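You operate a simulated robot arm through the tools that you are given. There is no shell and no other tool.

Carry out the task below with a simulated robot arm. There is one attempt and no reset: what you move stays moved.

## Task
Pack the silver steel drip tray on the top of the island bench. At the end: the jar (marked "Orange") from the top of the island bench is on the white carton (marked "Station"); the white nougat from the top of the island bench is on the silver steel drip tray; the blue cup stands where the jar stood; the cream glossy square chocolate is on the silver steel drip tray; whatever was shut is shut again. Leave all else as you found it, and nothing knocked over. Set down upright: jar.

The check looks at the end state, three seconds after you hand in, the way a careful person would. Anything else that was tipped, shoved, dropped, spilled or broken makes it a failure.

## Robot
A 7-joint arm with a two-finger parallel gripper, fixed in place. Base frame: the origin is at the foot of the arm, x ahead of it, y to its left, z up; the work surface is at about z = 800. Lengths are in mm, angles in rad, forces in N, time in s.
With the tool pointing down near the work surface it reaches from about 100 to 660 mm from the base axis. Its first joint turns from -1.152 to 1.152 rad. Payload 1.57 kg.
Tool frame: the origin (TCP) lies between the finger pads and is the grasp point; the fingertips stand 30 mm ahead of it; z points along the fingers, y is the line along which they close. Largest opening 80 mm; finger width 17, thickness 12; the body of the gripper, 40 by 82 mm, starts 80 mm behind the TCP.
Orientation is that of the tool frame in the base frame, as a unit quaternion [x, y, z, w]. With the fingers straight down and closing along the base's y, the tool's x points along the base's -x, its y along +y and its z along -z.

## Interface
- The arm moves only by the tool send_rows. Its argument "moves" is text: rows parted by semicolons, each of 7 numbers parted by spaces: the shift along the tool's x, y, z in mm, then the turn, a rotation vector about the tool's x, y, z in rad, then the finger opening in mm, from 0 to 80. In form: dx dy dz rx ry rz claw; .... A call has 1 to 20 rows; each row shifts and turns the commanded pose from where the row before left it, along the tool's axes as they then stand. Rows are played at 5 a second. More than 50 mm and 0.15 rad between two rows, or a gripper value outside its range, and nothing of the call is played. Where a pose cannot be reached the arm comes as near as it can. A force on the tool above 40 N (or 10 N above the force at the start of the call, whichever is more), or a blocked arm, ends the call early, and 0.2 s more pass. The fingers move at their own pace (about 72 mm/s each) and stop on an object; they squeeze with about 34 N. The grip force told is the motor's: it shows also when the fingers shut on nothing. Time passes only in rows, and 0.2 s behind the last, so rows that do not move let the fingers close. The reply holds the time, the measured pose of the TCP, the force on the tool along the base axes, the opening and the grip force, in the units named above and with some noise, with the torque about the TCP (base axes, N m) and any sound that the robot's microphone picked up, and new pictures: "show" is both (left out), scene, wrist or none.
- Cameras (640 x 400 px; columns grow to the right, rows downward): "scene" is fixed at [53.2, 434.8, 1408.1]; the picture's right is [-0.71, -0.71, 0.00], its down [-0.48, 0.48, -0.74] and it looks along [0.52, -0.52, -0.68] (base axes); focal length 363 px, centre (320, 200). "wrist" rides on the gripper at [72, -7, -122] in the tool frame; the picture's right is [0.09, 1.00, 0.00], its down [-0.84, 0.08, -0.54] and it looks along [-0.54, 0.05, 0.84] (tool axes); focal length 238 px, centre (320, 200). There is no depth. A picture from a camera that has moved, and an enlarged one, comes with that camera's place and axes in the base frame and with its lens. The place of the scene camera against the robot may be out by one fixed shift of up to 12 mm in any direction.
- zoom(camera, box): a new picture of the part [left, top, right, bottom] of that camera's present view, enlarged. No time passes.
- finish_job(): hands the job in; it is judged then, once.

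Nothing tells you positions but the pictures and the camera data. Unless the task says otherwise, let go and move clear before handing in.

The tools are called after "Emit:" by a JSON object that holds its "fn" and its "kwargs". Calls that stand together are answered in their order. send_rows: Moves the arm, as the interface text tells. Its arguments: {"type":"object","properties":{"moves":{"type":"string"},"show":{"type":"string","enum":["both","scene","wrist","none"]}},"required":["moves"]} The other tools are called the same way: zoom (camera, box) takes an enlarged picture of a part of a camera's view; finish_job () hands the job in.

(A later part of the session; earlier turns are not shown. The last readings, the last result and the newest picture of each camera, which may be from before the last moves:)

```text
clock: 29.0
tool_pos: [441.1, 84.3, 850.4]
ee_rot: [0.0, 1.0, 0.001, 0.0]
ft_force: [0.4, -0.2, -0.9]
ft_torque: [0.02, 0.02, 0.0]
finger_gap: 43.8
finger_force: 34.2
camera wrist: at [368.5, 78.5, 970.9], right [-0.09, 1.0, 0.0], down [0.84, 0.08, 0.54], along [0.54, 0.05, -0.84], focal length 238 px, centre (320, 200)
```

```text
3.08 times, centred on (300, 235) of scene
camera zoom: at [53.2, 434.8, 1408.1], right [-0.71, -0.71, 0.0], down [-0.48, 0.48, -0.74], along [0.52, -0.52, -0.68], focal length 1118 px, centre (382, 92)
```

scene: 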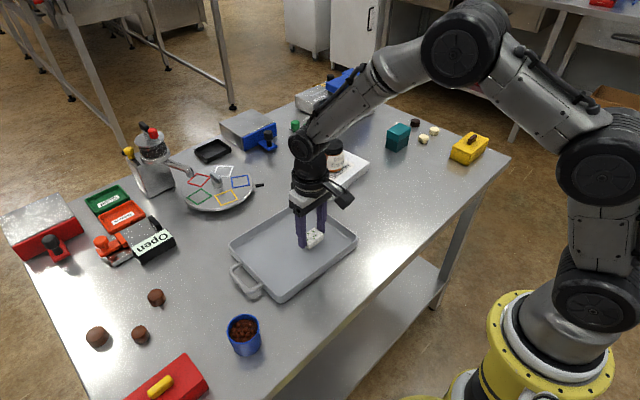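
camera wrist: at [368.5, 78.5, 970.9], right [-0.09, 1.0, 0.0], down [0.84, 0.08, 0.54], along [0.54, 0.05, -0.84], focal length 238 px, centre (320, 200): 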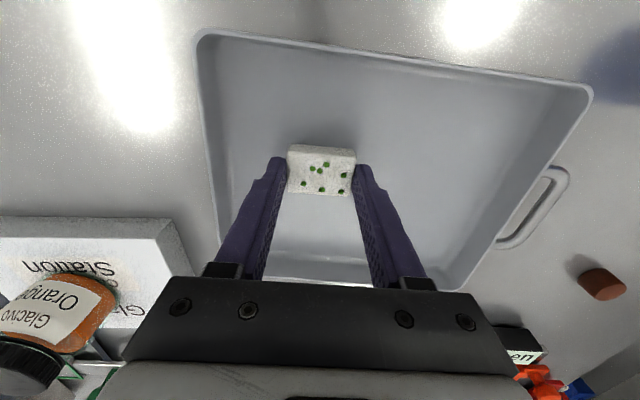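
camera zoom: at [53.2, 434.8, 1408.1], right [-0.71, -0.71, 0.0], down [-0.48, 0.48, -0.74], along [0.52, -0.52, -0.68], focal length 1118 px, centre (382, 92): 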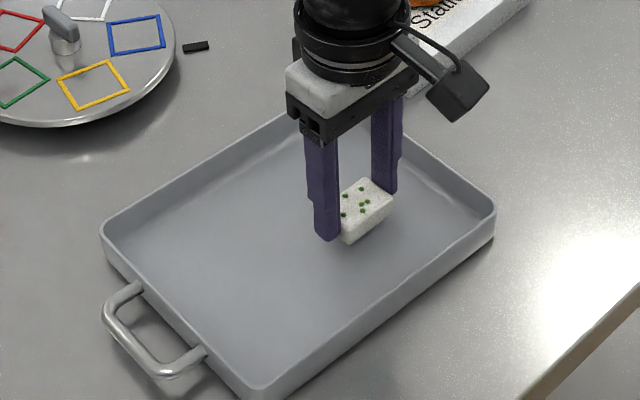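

Emit:
{"fn": "send_rows", "kwargs": {"moves": "0 0 3 0 0 0 32; 0 0 3 0 0 0 32; 0 0 0 0 0 0 32", "show": "none"}}

Emit:
{"fn": "send_rows", "kwargs": {"moves": "0 0 1.5 0 0 0 32; 0 0 1.5 0 0 0 32; 0 0 0 0 0 0 32", "show": "none"}}

```text
clock: 29.8
tool_pos: [440.3, 84.8, 843.7]
ee_rot: [0.0, 1.0, 0.0, 0.0]
ft_force: [0.9, -0.3, 0.3]
ft_torque: [-0.02, 0.0, -0.01]
finger_gap: 43.8
finger_force: 33.8
```

```text
clock: 30.6
tool_pos: [441.7, 83.6, 840.6]
ee_rot: [0.0, 1.0, 0.001, 0.0]
ft_force: [-0.5, -0.1, -0.4]
ft_torque: [-0.02, 0.02, -0.02]
finger_gap: 43.5
finger_force: 34.3
```

Emit:
{"fn": "send_rows", "kwargs": {"moves": "0 0 1.2 0 0 0 32; 0 0 0 0 0 0 32", "show": "none"}}

Emit:
{"fn": "send_rows", "kwargs": {"moves": "0 0 1.2 0 0 0 32; 0 0 0 0 0 0 32", "show": "wrist"}}

Emit:
{"fn": "zoom", "kwargs": {"camera": "scene", "box": [260, 190, 360, 260]}}

```text
clock: 31.2
tool_pos: [440.0, 84.5, 840.7]
ee_rot: [0.0, 1.0, 0.0, 0.0]
ft_force: [0.1, 0.0, -0.4]
ft_torque: [0.0, 0.01, 0.01]
finger_gap: 43.8
finger_force: 33.8
```

```text
clock: 31.8
tool_pos: [440.1, 85.3, 839.5]
ee_rot: [0.0, 1.0, 0.0, 0.0]
ft_force: [-0.7, -0.7, -0.2]
ft_torque: [-0.02, -0.02, 0.0]
finger_gap: 43.4
finger_force: 34.1
camera wrist: at [368.6, 78.6, 960.6], right [-0.09, 1.0, 0.0], down [0.84, 0.08, 0.54], along [0.54, 0.05, -0.84], focal length 238 px, centre (320, 200)
```

wrist: 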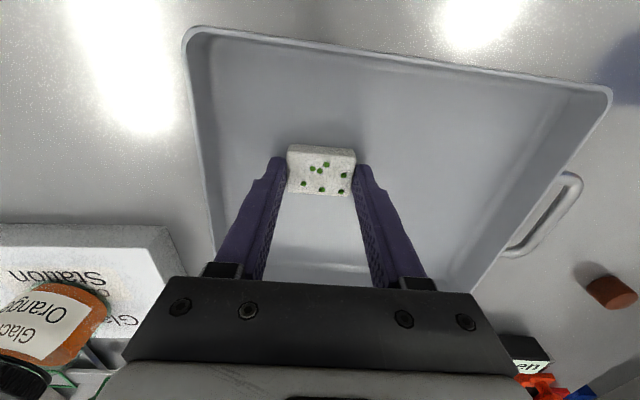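

```text
5.71 times, centred on (310, 225) of scene
camera zoom: at [53.2, 434.8, 1408.1], right [-0.71, -0.71, 0.0], down [-0.48, 0.48, -0.74], along [0.52, -0.52, -0.68], focal length 2075 px, centre (377, 57)
```

zoom: 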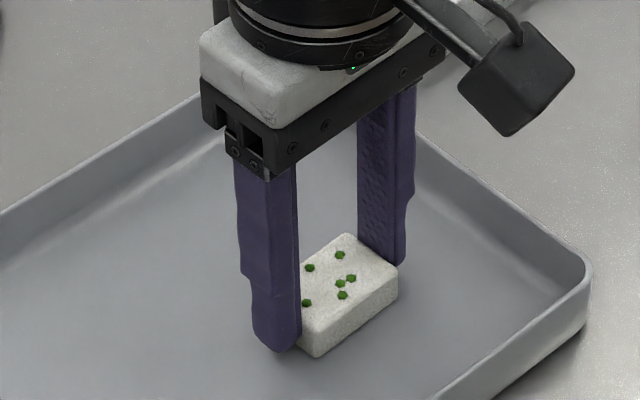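

Very close now, with no contact force yet. I'll keep lowering in 1 mm steps.

Emit:
{"fn": "send_rows", "kwargs": {"moves": "0 0 1 0 0 0 32; 0 0 0 0 0 0 32", "show": "none"}}

Emit:
{"fn": "send_rows", "kwargs": {"moves": "0 0 1 0 0 0 32; 0 0 0 0 0 0 32", "show": "none"}}

```text
clock: 32.4
tool_pos: [441.5, 85.1, 838.4]
ee_rot: [0.0, 1.0, -0.001, 0.0]
ft_force: [-2.1, 1.3, 5.9]
ft_torque: [-0.03, 0.05, 0.03]
finger_gap: 43.7
finger_force: 33.9
```

```text
clock: 33.0
tool_pos: [442.8, 86.0, 839.1]
ee_rot: [-0.001, 1.0, 0.0, 0.001]
ft_force: [-6.0, -3.0, 18.1]
ft_torque: [-0.09, 0.28, 0.01]
finger_gap: 43.8
finger_force: 34.3
```

The nougat has touched the tray. I'll ease off and open.

Emit:
{"fn": "send_rows", "kwargs": {"moves": "0 0 -1 0 0 0 32; 0 0 -0.8 0 0 0 32; 0 0 0 0 0 0 32", "show": "none"}}

Emit:
{"fn": "send_rows", "kwargs": {"moves": "0 0 0 0 0 0 46; 0 0 0 0 0 0 52; 0 0 0 0 0 0 60; 0 0 0 0 0 0 60", "show": "both"}}

```text
clock: 33.8
tool_pos: [441.2, 85.3, 839.6]
ee_rot: [0.0, 1.0, 0.0, 0.001]
ft_force: [2.2, 0.5, 8.8]
ft_torque: [0.02, -0.04, 0.0]
finger_gap: 43.5
finger_force: 33.8
```

```text
clock: 34.8
tool_pos: [440.4, 85.4, 838.9]
ee_rot: [0.0, 1.0, -0.001, 0.0]
ft_force: [0.3, 1.0, -1.1]
ft_torque: [0.01, -0.04, -0.04]
finger_gap: 59.9
finger_force: 0.0
camera wrist: at [368.9, 78.5, 960.0], right [-0.09, 1.0, 0.0], down [0.84, 0.08, 0.54], along [0.54, 0.05, -0.84], focal length 238 px, centre (320, 200)
```

scene: 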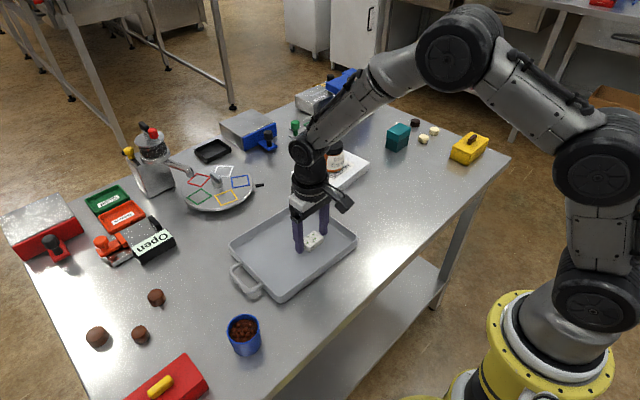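
wrist: 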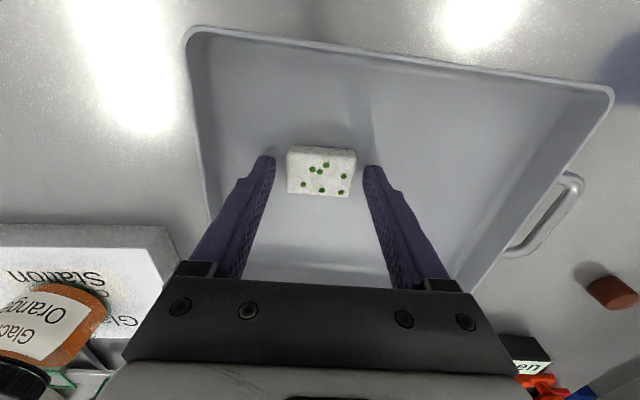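

The nougat lies in the tray. I'll rise and go back across to the cream square, at about (498, -439).

Emit:
{"fn": "send_rows", "kwargs": {"moves": "0 0 -15 0 0 0 60; 0 0 -40 0 0 0 70; 0 0 -40 0 0 0 80; 0 -40 0 0 0 0 80; 0 -45 0 0 0 0 80; 0 -45 0 0 0 0 80; 0 -45 0 0 0 0 80; 0 -45 0 0 0 0 80; 0 -45 0 0 0 0 80; 0 -45 0 0 0 0 80; 0 -45 0 0 0 0 80; 0 -45 0 0 0 0 80; 0 -45 0 0 0 0 80; 0 -45 0 0 0 0 80; 0 -35 0 0 0 0 80; 0 0 0 0 0 0 80; 0 0 0 0 0 0 80", "show": "both"}}

Emit:
{"fn": "zoom", "kwargs": {"camera": "wrist", "box": [240, 140, 400, 240]}}

```text
clock: 38.4
tool_pos: [439.7, -439.9, 934.5]
ee_rot: [-0.001, 1.0, 0.0, 0.0]
ft_force: [0.0, 0.6, 0.7]
ft_torque: [0.01, -0.03, -0.02]
finger_gap: 80.3
finger_force: 0.0
camera wrist: at [367.8, -447.5, 1055.1], right [-0.09, 1.0, 0.0], down [0.84, 0.08, 0.54], along [0.54, 0.05, -0.84], focal length 238 px, centre (320, 200)
```

scene: 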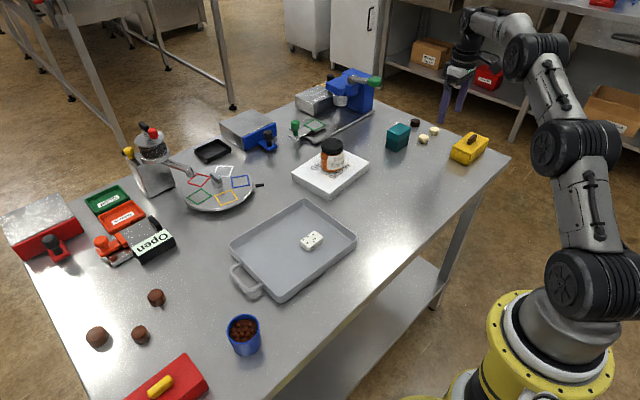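
wrist: 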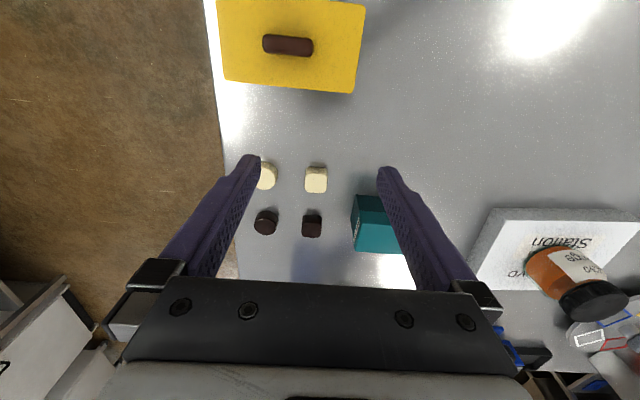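

```text
4.00 times, centred on (320, 190) of wrist
camera zoom: at [367.8, -447.5, 1055.1], right [-0.09, 1.0, 0.0], down [0.84, 0.08, 0.54], along [0.54, 0.05, -0.84], focal length 953 px, centre (320, 240)
```

zoom: 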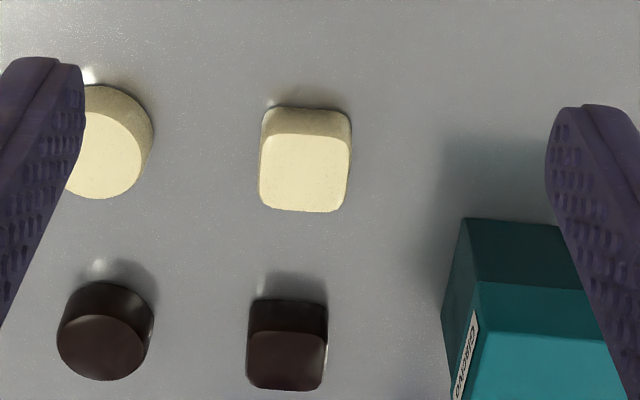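

Emit:
{"fn": "send_rows", "kwargs": {"moves": "-20 0 0 0 0 0 60; -20 0 0 0 0 0 50; 0 0 0 0 -0.15 0 44; -4.4 0 33.3 0 0 0 44; -4.4 0 33.3 0 0 0 44; 0 0 0 0 0 0 44; 0 0 0 0 0 0 44", "show": "both"}}

Emit:
{"fn": "zoom", "kwargs": {"camera": "wrist", "box": [240, 110, 400, 210]}}

```text
clock: 40.0
tool_pos: [500.3, -440.3, 868.8]
ee_rot: [0.0, 0.997, -0.001, 0.075]
ft_force: [-0.2, 0.1, -0.8]
ft_torque: [0.03, 0.02, 0.0]
finger_gap: 43.9
finger_force: 0.1
camera wrist: at [409.9, -446.5, 977.5], right [-0.09, 1.0, -0.01], down [0.75, 0.08, 0.66], along [0.66, 0.05, -0.75], focal length 238 px, centre (320, 200)
```

scene: 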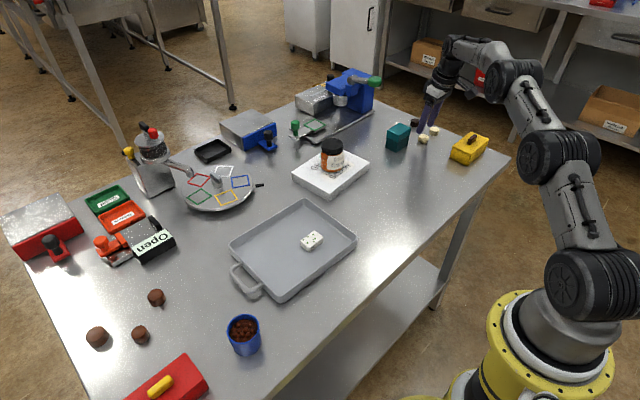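
wrist: 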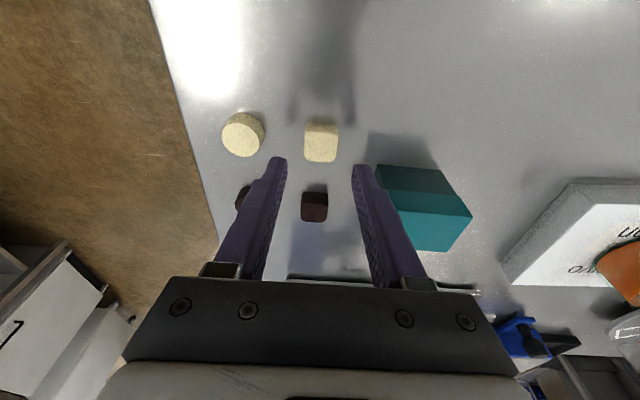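

```text
4.00 times, centred on (320, 160) of wrist
camera zoom: at [409.9, -446.5, 977.5], right [-0.09, 1.0, -0.01], down [0.75, 0.08, 0.66], along [0.66, 0.05, -0.75], focal length 953 px, centre (320, 360)
```

zoom: 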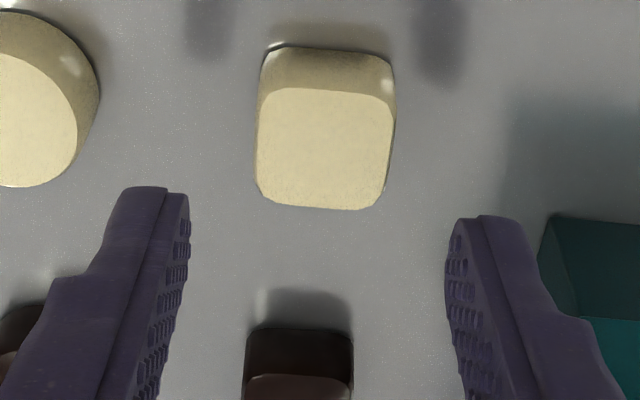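

Emit:
{"fn": "send_rows", "kwargs": {"moves": "3.2 0 11.1 0 0 0 44; 3.2 0 11.1 0 0 0 44; 2.2 0 8 0 0 0 44; 0 0 0 0 0 0 44; 0 0 0 0 0 0 44", "show": "both"}}

Emit:
{"fn": "zoom", "kwargs": {"camera": "wrist", "box": [240, 110, 400, 210]}}

Emit:
{"fn": "zoom", "kwargs": {"camera": "scene", "box": [370, 90, 480, 170]}}

```text
clock: 41.2
tool_pos: [494.4, -439.1, 836.9]
ee_rot: [0.0, 0.997, -0.001, 0.075]
ft_force: [-0.8, 0.8, -0.5]
ft_torque: [-0.01, 0.03, -0.01]
finger_gap: 44.2
finger_force: 0.0
camera wrist: at [405.3, -446.1, 946.7], right [-0.09, 1.0, -0.01], down [0.75, 0.08, 0.66], along [0.66, 0.05, -0.75], focal length 238 px, centre (320, 200)
```

scene: 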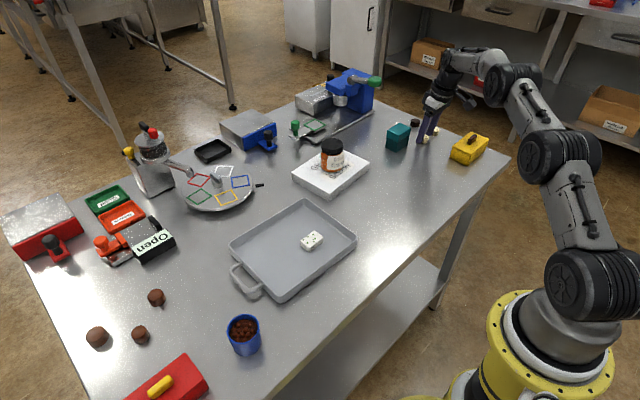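
wrist: 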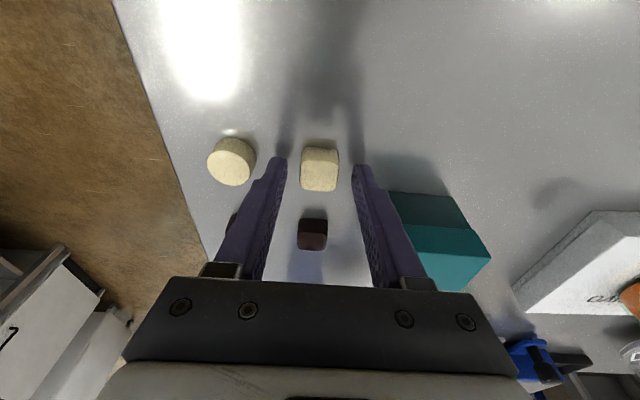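

```text
4.00 times, centred on (320, 160) of wrist
camera zoom: at [405.3, -446.1, 946.7], right [-0.09, 1.0, -0.01], down [0.75, 0.08, 0.66], along [0.66, 0.05, -0.75], focal length 953 px, centre (320, 360)
```

zoom: 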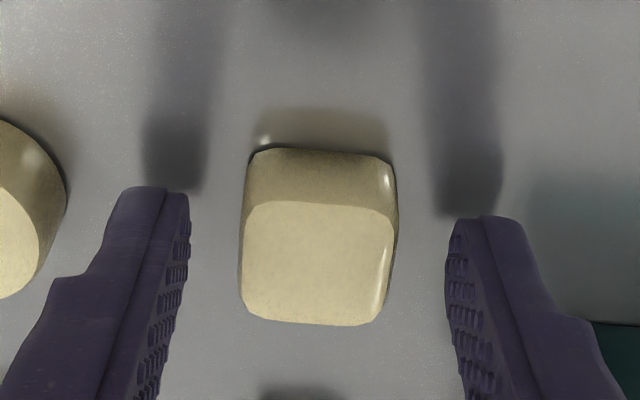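

```text
5.00 times, centred on (425, 130) of scene
camera zoom: at [53.2, 434.8, 1408.1], right [-0.71, -0.71, 0.0], down [-0.48, 0.48, -0.74], along [0.52, -0.52, -0.68], focal length 1816 px, centre (-205, 550)
```

zoom: 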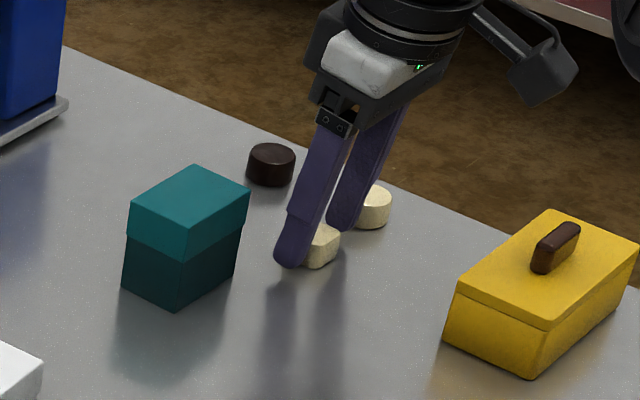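

Emit:
{"fn": "send_rows", "kwargs": {"moves": "0.2 0 1.5 0 0 0 38; 0 0 0 0 0 0 30; 0 0 0 0 0 0 24; 0 0 0 0 0 0 16; 0 0 0 0 0 0 16; 0 0 0 0 0 0 16", "show": "wrist"}}

Emit:
{"fn": "zoom", "kwargs": {"camera": "wrist", "box": [240, 110, 400, 210]}}

```text
clock: 42.6
tool_pos: [494.4, -440.8, 835.7]
ee_rot: [0.0, 0.997, 0.0, 0.075]
ft_force: [-1.2, -0.4, -0.9]
ft_torque: [0.01, 0.01, 0.01]
finger_gap: 25.3
finger_force: 33.9
camera wrist: at [405.2, -446.2, 945.3], right [-0.09, 1.0, -0.01], down [0.75, 0.08, 0.66], along [0.66, 0.05, -0.75], focal length 238 px, centre (320, 200)
```

wrist: 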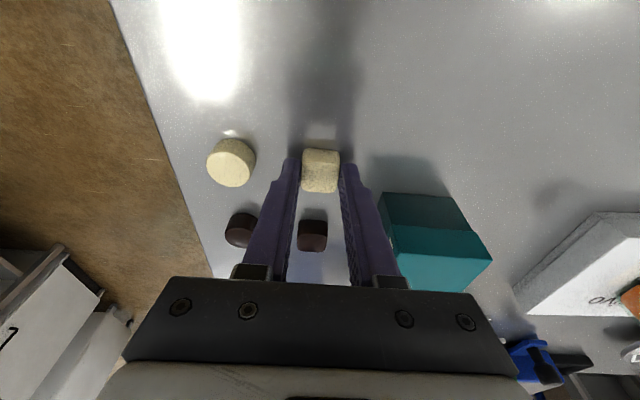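

```text
4.00 times, centred on (320, 160) of wrist
camera zoom: at [405.2, -446.2, 945.3], right [-0.09, 1.0, -0.01], down [0.75, 0.08, 0.66], along [0.66, 0.05, -0.75], focal length 953 px, centre (320, 360)
```

zoom: 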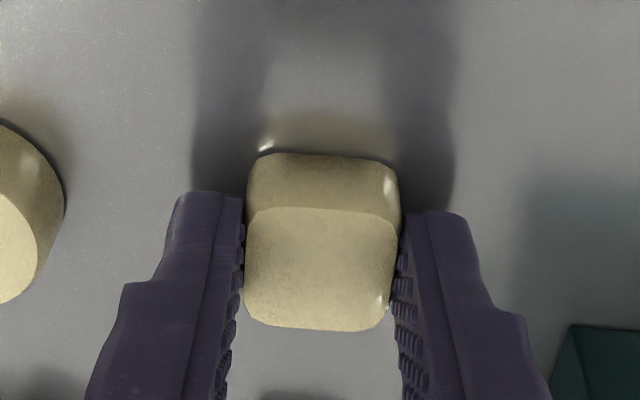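

The cream square is held, with a gap of 25.3 mm. I'll lift it straight up, pull back, and turn the gripper vertical again.

Emit:
{"fn": "send_rows", "kwargs": {"moves": "-0.75 0 -4.94 0 0 0 16; -3 0 -19.8 0 0 0 16; -5.2 0 -34.6 0 0 0 16; -5.2 0 -34.6 0 0 0 16; 29.7 0 -4.5 0 0 0 16; 0 0 0 0 0.15 0 16; 0 0 0 0 0 0 16; 0 0 0 0 0 0 16", "show": "both"}}

Emit:
{"fn": "zoom", "kwargs": {"camera": "scene", "box": [370, 70, 490, 170]}}

```text
clock: 44.4
tool_pos: [465.4, -440.6, 930.1]
ee_rot: [0.0, 1.0, 0.0, 0.0]
ft_force: [0.7, 0.5, -0.2]
ft_torque: [0.03, -0.01, 0.01]
finger_gap: 25.2
finger_force: 34.6
camera wrist: at [393.9, -447.0, 1052.1], right [-0.09, 1.0, 0.0], down [0.84, 0.08, 0.54], along [0.54, 0.05, -0.84], focal length 238 px, centre (320, 200)
```

scene: 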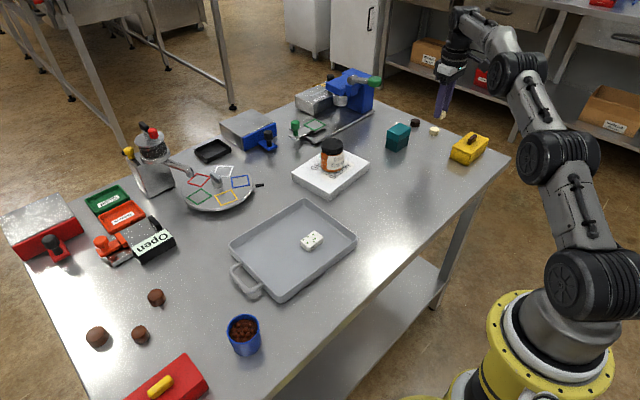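
wrist: 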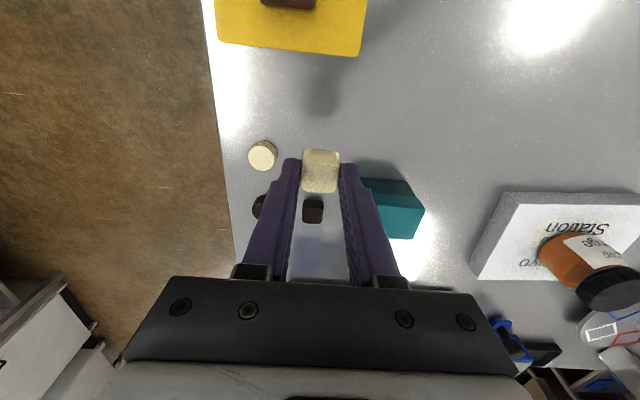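

```text
4.00 times, centred on (430, 120) of scene
camera zoom: at [53.2, 434.8, 1408.1], right [-0.71, -0.71, 0.0], down [-0.48, 0.48, -0.74], along [0.52, -0.52, -0.68], focal length 1453 px, centre (-120, 520)
```

zoom: 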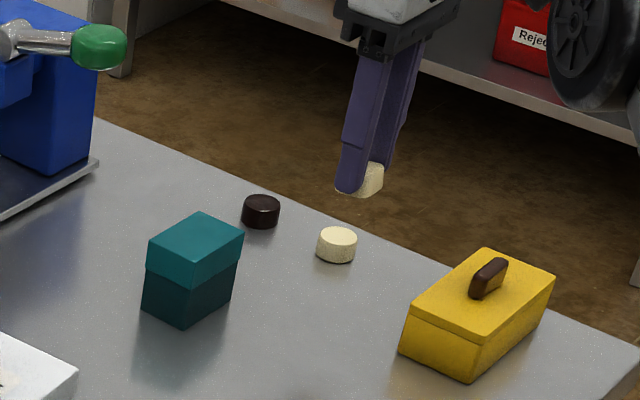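

The piece is held firmly and its neighbours are untouched. Next I'll carry it over the tray, beside the nougat.

Emit:
{"fn": "send_rows", "kwargs": {"moves": "1 30 0 0 0 0 16; 1 45 0 0 0 0 16; 1 45 0 0 0 0 16; 1 45 0 0 0 0 16; 1 45 0 0 0 0 16; 1 45 0 0 0 0 16; 1 45 0 0 0 0 16; 1 45 0 0 0 0 16; 1 45 0 0 0 0 16; 1 45 0 0 0 0 16; 1 45 0 0 0 0 16; 1 45 0 0 0 0 16; 1 45 0 0 0 0 16; 1 25 0 0 0 0 16; 0 0 0 0 0 0 16; 0 0 0 0 0 0 16", "show": "both"}}

```text
clock: 47.8
tool_pos: [452.1, 156.2, 929.1]
ee_rot: [-0.001, 1.0, 0.0, 0.0]
ft_force: [-0.2, -0.8, -0.3]
ft_torque: [0.05, -0.01, -0.01]
finger_gap: 25.2
finger_force: 33.5
camera wrist: at [379.8, 149.5, 1050.9], right [-0.09, 1.0, 0.0], down [0.84, 0.08, 0.54], along [0.54, 0.05, -0.84], focal length 238 px, centre (320, 200)
```

scene: 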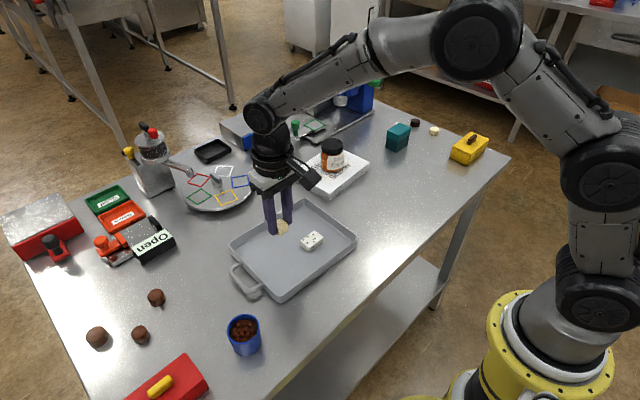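
wrist: 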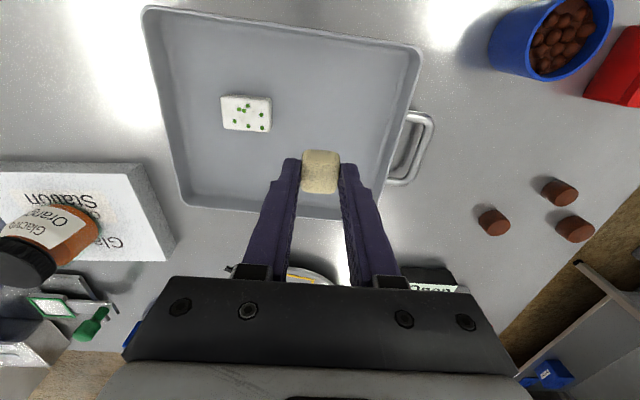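

Emit:
{"fn": "send_rows", "kwargs": {"moves": "5 -4 0 0 -0.15 0 16; 4.9 0 32.6 0 0 0 16; 4.9 0 32.6 0 0 0 16; 2.4 0 16 0 0 0 16; 0 0 0 0 0 0 16; 0 0 0 0 0 0 16", "show": "both"}}

Emit:
{"fn": "zoom", "kwargs": {"camera": "scene", "box": [220, 170, 360, 270]}}

```text
clock: 49.2
tool_pos: [444.9, 151.3, 847.8]
ee_rot: [0.0, 0.997, 0.0, 0.075]
ft_force: [-0.4, 0.1, -0.1]
ft_torque: [0.02, 0.01, 0.02]
finger_gap: 25.2
finger_force: 34.1
camera wrist: at [355.0, 143.9, 958.1], right [-0.09, 1.0, -0.01], down [0.75, 0.08, 0.66], along [0.66, 0.05, -0.75], focal length 238 px, centre (320, 200)
```

scene: 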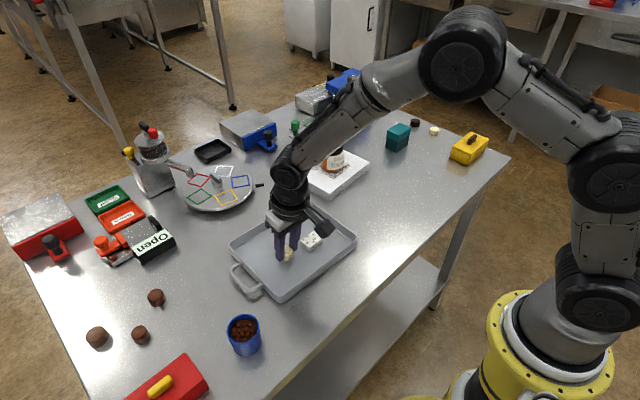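
wrist: 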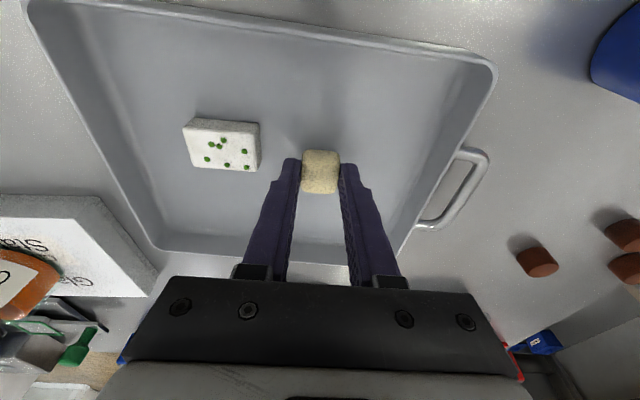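

```text
4.00 times, centred on (290, 220) of scene
camera zoom: at [53.2, 434.8, 1408.1], right [-0.71, -0.71, 0.0], down [-0.48, 0.48, -0.74], along [0.52, -0.52, -0.68], focal length 1453 px, centre (440, 120)
```

zoom: 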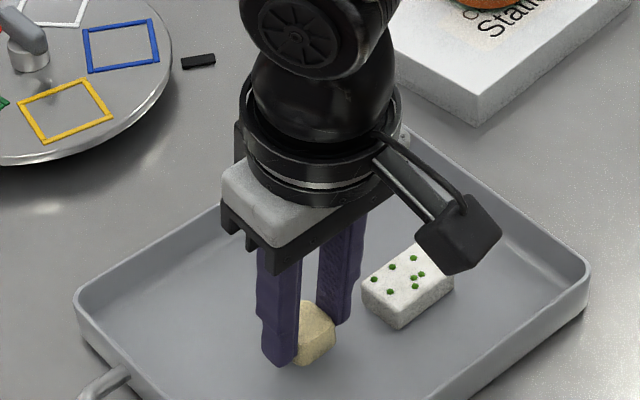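

Emit:
{"fn": "zoom", "kwargs": {"camera": "wrist", "box": [240, 110, 400, 210]}}

Emit:
{"fn": "zoom", "kwargs": {"camera": "scene", "box": [270, 230, 310, 270]}}

```text
4.00 times, centred on (320, 160) of wrist
camera zoom: at [355.0, 143.9, 958.1], right [-0.09, 1.0, -0.01], down [0.75, 0.08, 0.66], along [0.66, 0.05, -0.75], focal length 953 px, centre (320, 360)
```

zoom: 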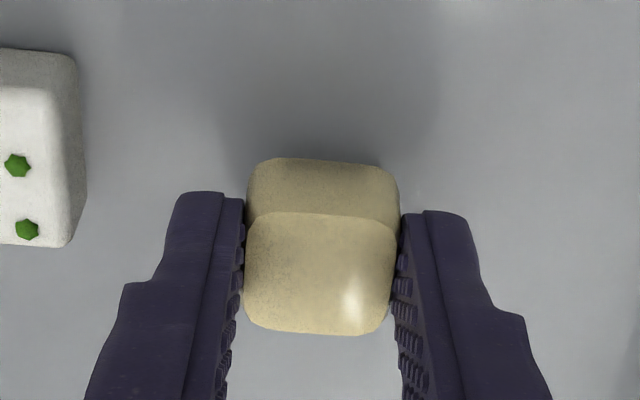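

```text
10.00 times, centred on (290, 250) of scene
camera zoom: at [53.2, 434.8, 1408.1], right [-0.71, -0.71, 0.0], down [-0.48, 0.48, -0.74], along [0.52, -0.52, -0.68], focal length 3632 px, centre (620, -300)
```

zoom: 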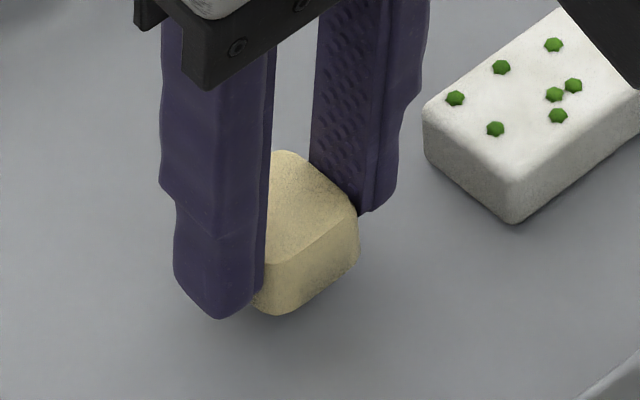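

Emit:
{"fn": "send_rows", "kwargs": {"moves": "0.45 0 3 0 0 0 16; 0.45 0 3 0 0 0 16; 0 0 0 0 0 0 16", "show": "none"}}

Emit:
{"fn": "send_rows", "kwargs": {"moves": "0.15 0 1 0 0 0 16; 0 0 0 0 0 0 16", "show": "none"}}

Emit:
{"fn": "send_rows", "kwargs": {"moves": "0.15 0 1 0 0 0 16; 0 0 0 0 0 0 16", "show": "none"}}

```text
clock: 50.0
tool_pos: [445.8, 150.9, 842.3]
ee_rot: [0.001, 0.997, -0.001, 0.075]
ft_force: [0.3, -1.5, -0.7]
ft_torque: [-0.01, -0.03, 0.03]
finger_gap: 25.2
finger_force: 33.8
```

```text
clock: 50.6
tool_pos: [444.5, 149.6, 842.0]
ee_rot: [0.001, 0.997, 0.0, 0.074]
ft_force: [-0.5, -1.5, -0.2]
ft_torque: [-0.02, 0.01, -0.04]
finger_gap: 25.5
finger_force: 33.7
```

```text
clock: 51.2
tool_pos: [445.8, 150.8, 840.6]
ee_rot: [0.0, 0.997, 0.0, 0.075]
ft_force: [0.0, -1.0, 0.6]
ft_torque: [-0.02, 0.03, 0.02]
finger_gap: 25.3
finger_force: 34.3
```

Emit:
{"fn": "send_rows", "kwargs": {"moves": "0.15 0 1 0 0 0 16; 0 0 0 0 0 0 16", "show": "none"}}

Emit:
{"fn": "send_rows", "kwargs": {"moves": "0.1 0 0.7 0 0 0 16; 0 0 0 0 0 0 16", "show": "none"}}

```text
clock: 51.8
tool_pos: [446.4, 151.0, 840.0]
ee_rot: [0.0, 0.997, 0.0, 0.075]
ft_force: [0.5, 0.4, -0.4]
ft_torque: [0.01, -0.01, 0.01]
finger_gap: 25.0
finger_force: 34.5
```

```text
clock: 52.4
tool_pos: [446.2, 151.7, 840.3]
ee_rot: [0.0, 0.997, 0.0, 0.074]
ft_force: [-0.7, -1.3, 4.0]
ft_torque: [-0.08, 0.03, -0.01]
finger_gap: 25.3
finger_force: 33.8
```

The piece is lightly touching the tray floor, with about 4 N. I'll open and take a look.

Emit:
{"fn": "send_rows", "kwargs": {"moves": "0 0 0 0 0 0 28; 0 0 0 0 0 0 34; 0 0 0 0 0 0 40; 0 0 0 0 0 0 40", "show": "both"}}

Emit:
{"fn": "zoom", "kwargs": {"camera": "wrist", "box": [240, 110, 400, 210]}}

```text
clock: 53.4
tool_pos: [445.7, 150.1, 838.9]
ee_rot: [0.0, 0.997, 0.001, 0.075]
ft_force: [1.4, -0.1, -0.2]
ft_torque: [0.02, -0.03, 0.0]
finger_gap: 40.1
finger_force: 0.1
camera wrist: at [356.2, 144.5, 948.7], right [-0.09, 1.0, -0.01], down [0.75, 0.08, 0.66], along [0.66, 0.05, -0.75], focal length 238 px, centre (320, 200)
```

scene: 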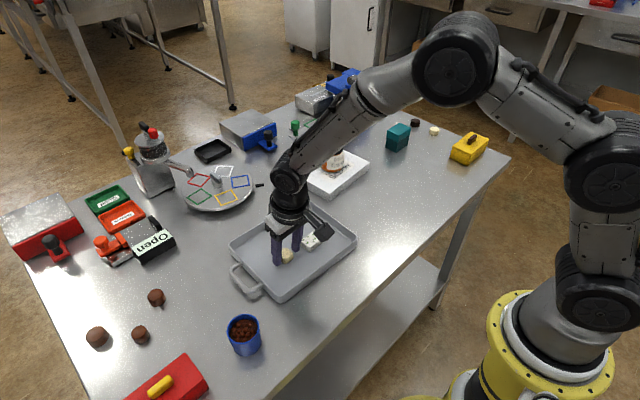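
wrist: 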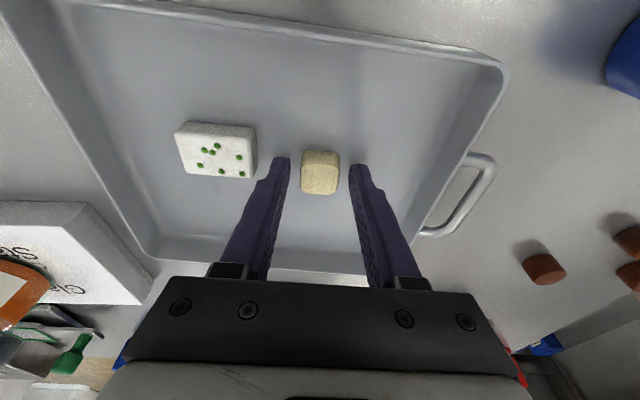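

```text
4.00 times, centred on (320, 160) of wrist
camera zoom: at [356.2, 144.5, 948.7], right [-0.09, 1.0, -0.01], down [0.75, 0.08, 0.66], along [0.66, 0.05, -0.75], focal length 953 px, centre (320, 360)
```

zoom: 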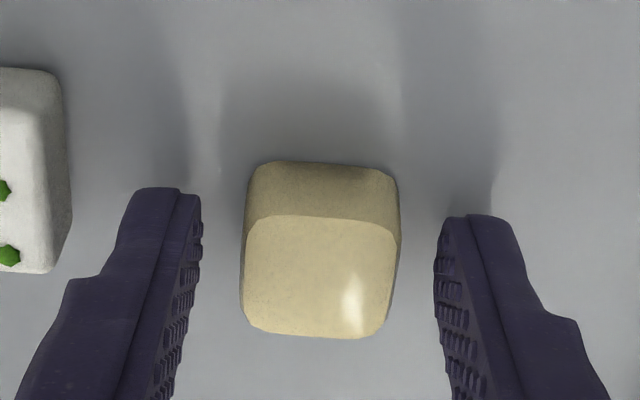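

The chocolate lies flat in the tray. I'll rise straight up, set the gripper vertical, and go look at the blue cup, at about (358, 310).

Emit:
{"fn": "send_rows", "kwargs": {"moves": "-1.5 0 -9.9 0 0 0 40; -4.5 0 -29.7 0 0 0 44; -6 0 -39.6 0 0 0 60; -6 0 -39.6 0 0 0 80; 0 0 0 0 0.15 0 80; 25 35 0 0 0 0 80; 25 38 0 0 0 0 80; 25 38 0 0 0 0 80; 25 38 0 0 0 0 80; 0 0 0 0 0 0 80; 0 0 0 0 0 0 80", "show": "both"}}

Emit:
{"fn": "zoom", "kwargs": {"camera": "wrist", "box": [240, 70, 400, 170]}}

```text
clock: 55.8
tool_pos: [346.0, 300.2, 960.8]
ee_rot: [0.001, 1.0, 0.0, 0.0]
ft_force: [0.0, -0.3, 0.2]
ft_torque: [-0.01, -0.02, 0.02]
finger_gap: 80.0
finger_force: 0.1
camera wrist: at [274.9, 294.0, 1081.5], right [-0.09, 1.0, 0.0], down [0.84, 0.08, 0.54], along [0.54, 0.05, -0.84], focal length 238 px, centre (320, 200)
```

scene: 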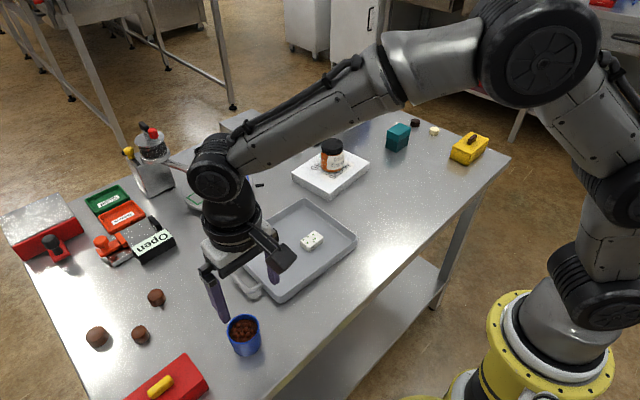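
wrist: 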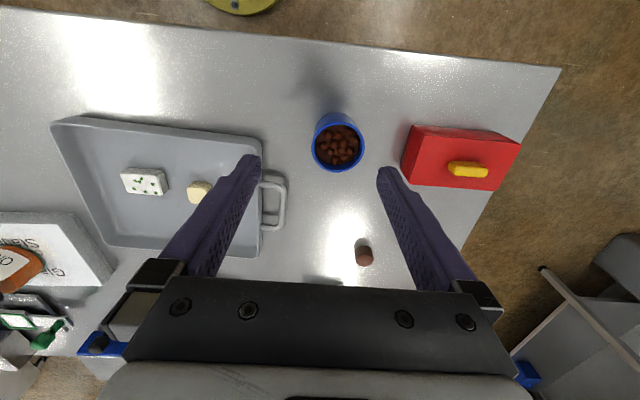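

```text
4.00 times, centred on (320, 120) of wrist
camera zoom: at [274.9, 294.0, 1081.5], right [-0.09, 1.0, 0.0], down [0.84, 0.08, 0.54], along [0.54, 0.05, -0.84], focal length 953 px, centre (320, 520)
```

zoom: 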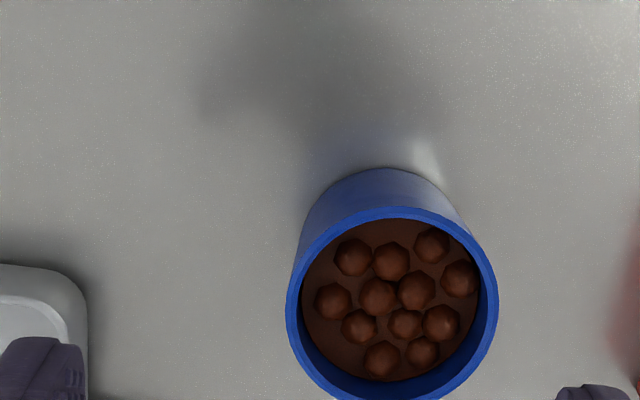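

Emit:
{"fn": "send_rows", "kwargs": {"moves": "-5 9.5 15 0 0 0 80; -5 9.5 20 0 0 0 80; 0 0 20 0 0 0 80; 0 0 0 0 0 0 80; 0 0 0 0 0 0 80", "show": "both"}}

Emit:
{"fn": "zoom", "kwargs": {"camera": "wrist", "box": [220, 100, 420, 225]}}

Emit:
{"fn": "zoom", "kwargs": {"camera": "scene", "box": [180, 280, 320, 380]}}

```text
clock: 57.0
tool_pos: [357.8, 319.0, 904.4]
ee_rot: [0.0, 1.0, -0.001, 0.0]
ft_force: [0.8, -0.6, 0.2]
ft_torque: [-0.01, 0.01, -0.01]
finger_gap: 79.9
finger_force: 0.1
camera wrist: at [284.3, 313.1, 1026.0], right [-0.09, 1.0, 0.0], down [0.84, 0.08, 0.54], along [0.54, 0.05, -0.84], focal length 238 px, centre (320, 200)
```

scene: 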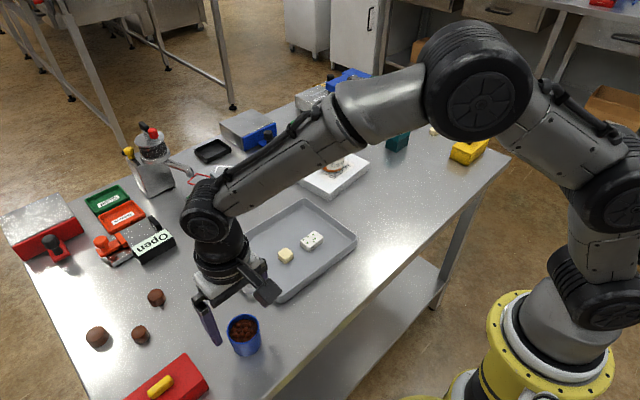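
wrist: 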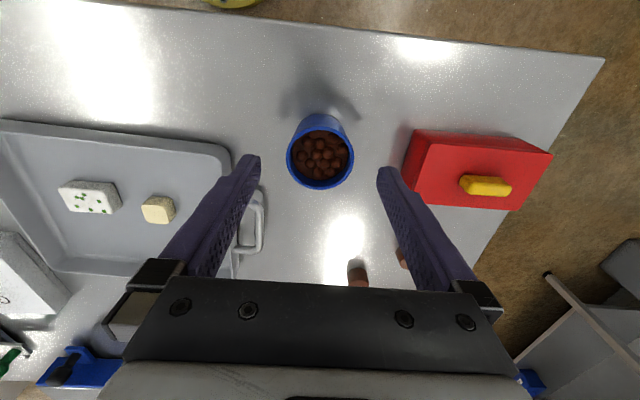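

```text
3.20 times, centred on (320, 162) of wrist
camera zoom: at [284.3, 313.1, 1026.0], right [-0.09, 1.0, 0.0], down [0.84, 0.08, 0.54], along [0.54, 0.05, -0.84], focal length 763 px, centre (320, 320)
```

zoom: 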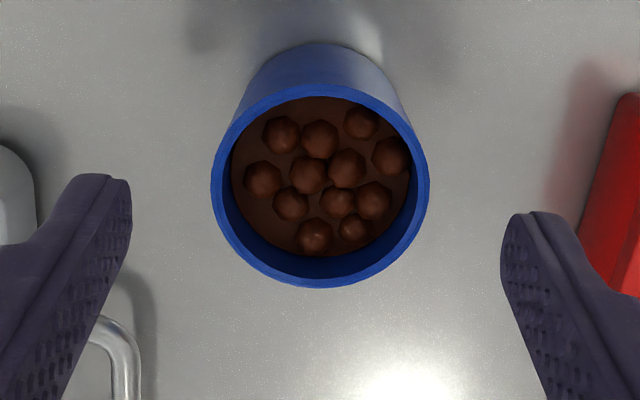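

```text
4.00 times, centred on (250, 330) of scene
camera zoom: at [53.2, 434.8, 1408.1], right [-0.71, -0.71, 0.0], down [-0.48, 0.48, -0.74], along [0.52, -0.52, -0.68], focal length 1453 px, centre (600, -320)
```

zoom: 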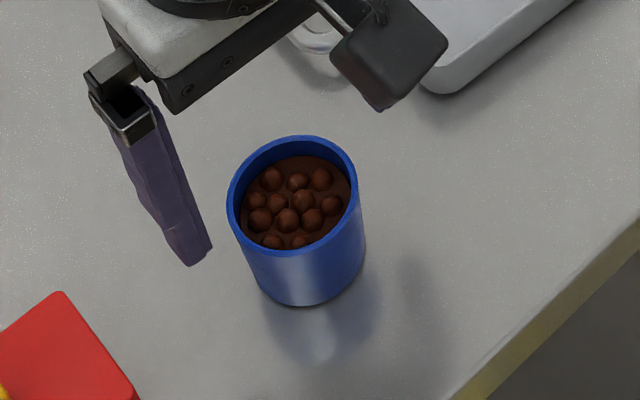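

Emit:
{"fn": "send_rows", "kwargs": {"moves": "0 0.7 20 0 0 0 80; 0 0 20 0 0 0 80; 0 0 15 0 0 0 80; 0 0 7 0 0 0 80; 0 0 0 0 0 0 80; 0 0 0 0 0 0 80", "show": "both"}}

Emit:
{"fn": "zoom", "kwargs": {"camera": "wrist", "box": [220, 100, 420, 225]}}

Emit:
{"fn": "zoom", "kwargs": {"camera": "scene", "box": [180, 280, 320, 380]}}

```text
clock: 58.4
tool_pos: [356.7, 320.2, 842.5]
ee_rot: [0.0, 1.0, 0.0, 0.0]
ft_force: [-0.2, -0.1, -0.2]
ft_torque: [-0.01, 0.0, 0.0]
finger_gap: 80.0
finger_force: 0.0
camera wrist: at [284.1, 312.5, 963.9], right [-0.09, 1.0, 0.0], down [0.84, 0.08, 0.54], along [0.54, 0.05, -0.84], focal length 238 px, centre (320, 200)
```

scene: 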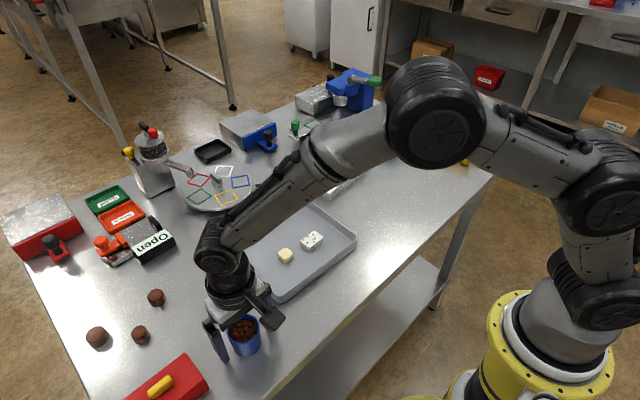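
wrist: 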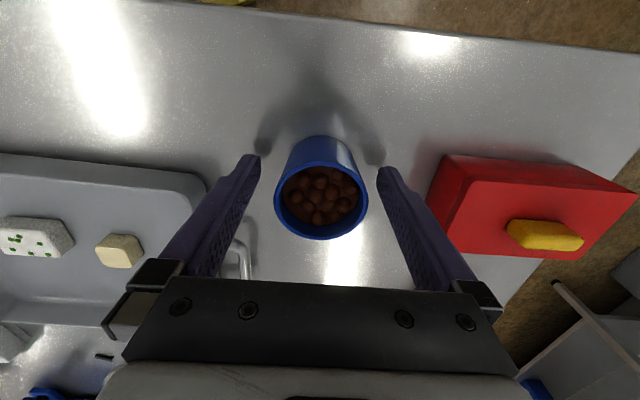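

```text
3.20 times, centred on (320, 162) of wrist
camera zoom: at [284.1, 312.5, 963.9], right [-0.09, 1.0, 0.0], down [0.84, 0.08, 0.54], along [0.54, 0.05, -0.84], focal length 763 px, centre (320, 320)
```

zoom: 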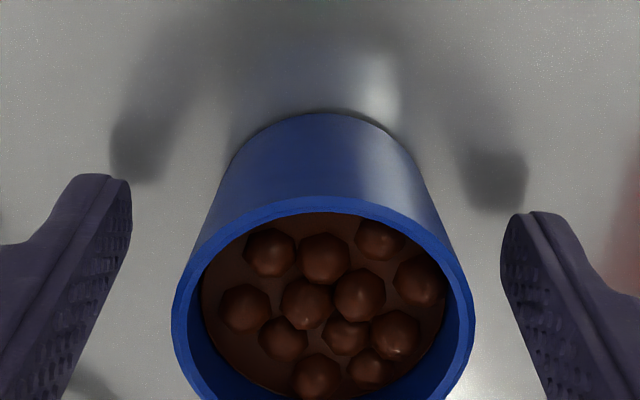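

```text
4.00 times, centred on (250, 330) of scene
camera zoom: at [53.2, 434.8, 1408.1], right [-0.71, -0.71, 0.0], down [-0.48, 0.48, -0.74], along [0.52, -0.52, -0.68], focal length 1453 px, centre (600, -320)
```

zoom: 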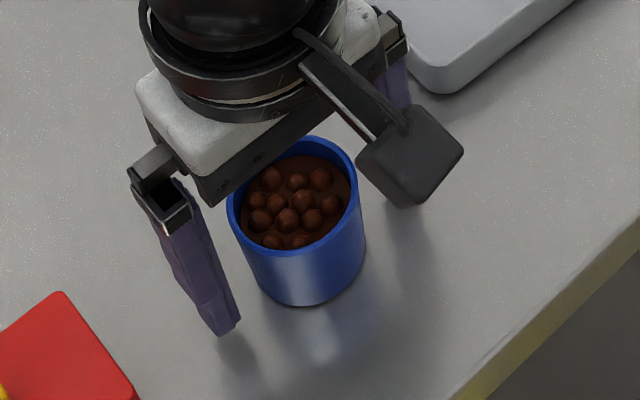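

The cup is centred between the fingers, with its rim at z ≈ 853 and about 53 mm wide. I'll close gently.

Emit:
{"fn": "send_rows", "kwargs": {"moves": "0 0 0 0 0 0 70; 0 0 0 0 0 0 62; 0 0 0 0 0 0 56; 0 0 0 0 0 0 50; 0 0 0 0 0 0 42; 0 0 0 0 0 0 42; 0 0 0 0 0 0 42", "show": "both"}}

Emit:
{"fn": "zoom", "kwargs": {"camera": "wrist", "box": [220, 100, 420, 225]}}

```text
clock: 60.0
tool_pos: [356.4, 318.7, 842.0]
ee_rot: [-0.001, 1.0, -0.001, 0.0]
ft_force: [-0.3, -0.3, 0.7]
ft_torque: [-0.01, -0.03, 0.0]
finger_gap: 50.6
finger_force: 34.2
camera wrist: at [284.1, 312.5, 964.0], right [-0.09, 1.0, 0.0], down [0.84, 0.08, 0.54], along [0.54, 0.05, -0.84], focal length 238 px, centre (320, 200)
```

scene: 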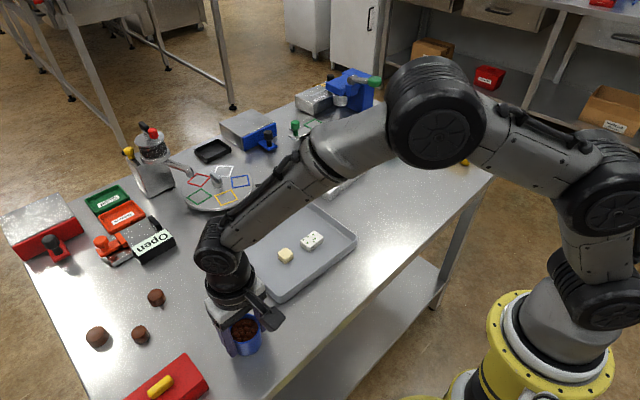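
wrist: 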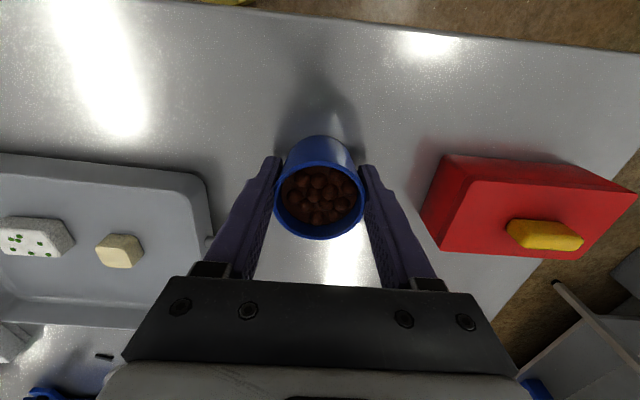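

```text
3.20 times, centred on (320, 162) of wrist
camera zoom: at [284.1, 312.5, 964.0], right [-0.09, 1.0, 0.0], down [0.84, 0.08, 0.54], along [0.54, 0.05, -0.84], focal length 763 px, centre (320, 320)
```

zoom: 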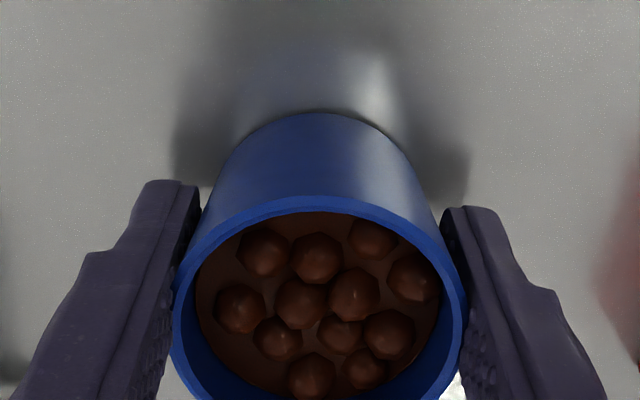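

Emit:
{"fn": "send_rows", "kwargs": {"moves": "0 0 -2 0 0 0 42; 0 0 -5 0 0 0 42; 0 0 -8 0 0 0 42; 0 0 0 0 0 0 42", "show": "both"}}

Emit:
{"fn": "zoom", "kwargs": {"camera": "scene", "box": [180, 280, 320, 380]}}

Emit:
{"fn": "zoom", "kwargs": {"camera": "wrist", "box": [220, 100, 420, 225]}}

```text
clock: 61.0
tool_pos: [356.3, 319.7, 856.8]
ee_rot: [0.0, 1.0, 0.0, 0.0]
ft_force: [0.3, -0.4, -1.0]
ft_torque: [0.03, 0.0, 0.03]
finger_gap: 50.6
finger_force: 34.1
camera wrist: at [284.6, 313.4, 978.9], right [-0.09, 1.0, 0.0], down [0.84, 0.08, 0.54], along [0.54, 0.05, -0.84], focal length 238 px, centre (320, 200)
```

scene: 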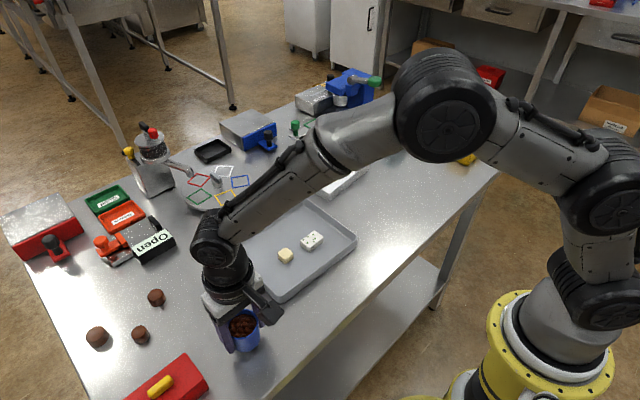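
wrist: 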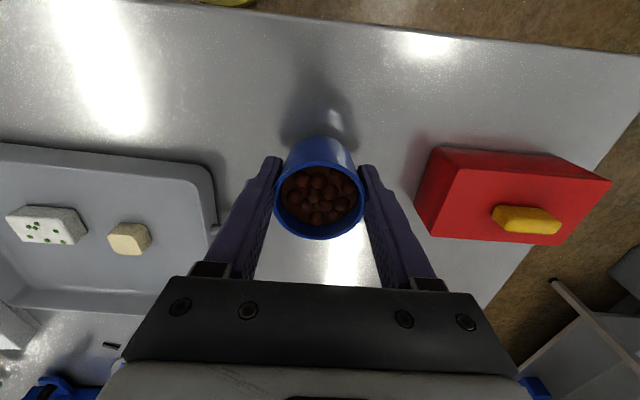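

```text
4.00 times, centred on (250, 330) of scene
camera zoom: at [53.2, 434.8, 1408.1], right [-0.71, -0.71, 0.0], down [-0.48, 0.48, -0.74], along [0.52, -0.52, -0.68], focal length 1453 px, centre (600, -320)
```

zoom: 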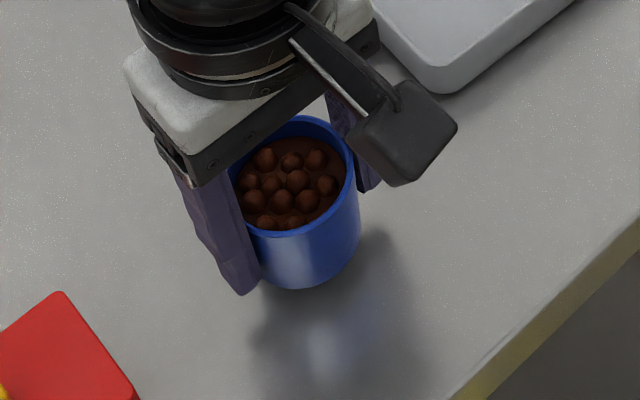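

```text
3.20 times, centred on (320, 162) of wrist
camera zoom: at [284.6, 313.4, 978.9], right [-0.09, 1.0, 0.0], down [0.84, 0.08, 0.54], along [0.54, 0.05, -0.84], focal length 763 px, centre (320, 320)
```

zoom: 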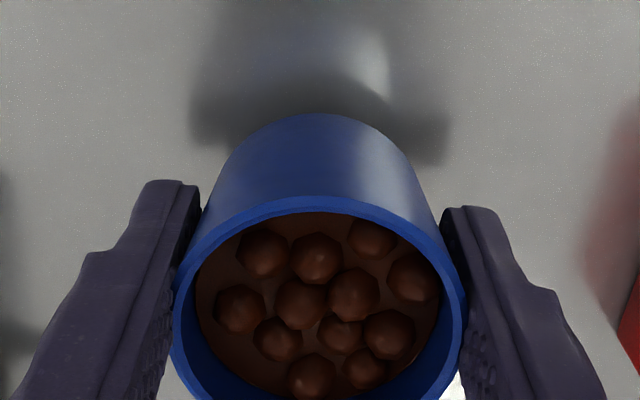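

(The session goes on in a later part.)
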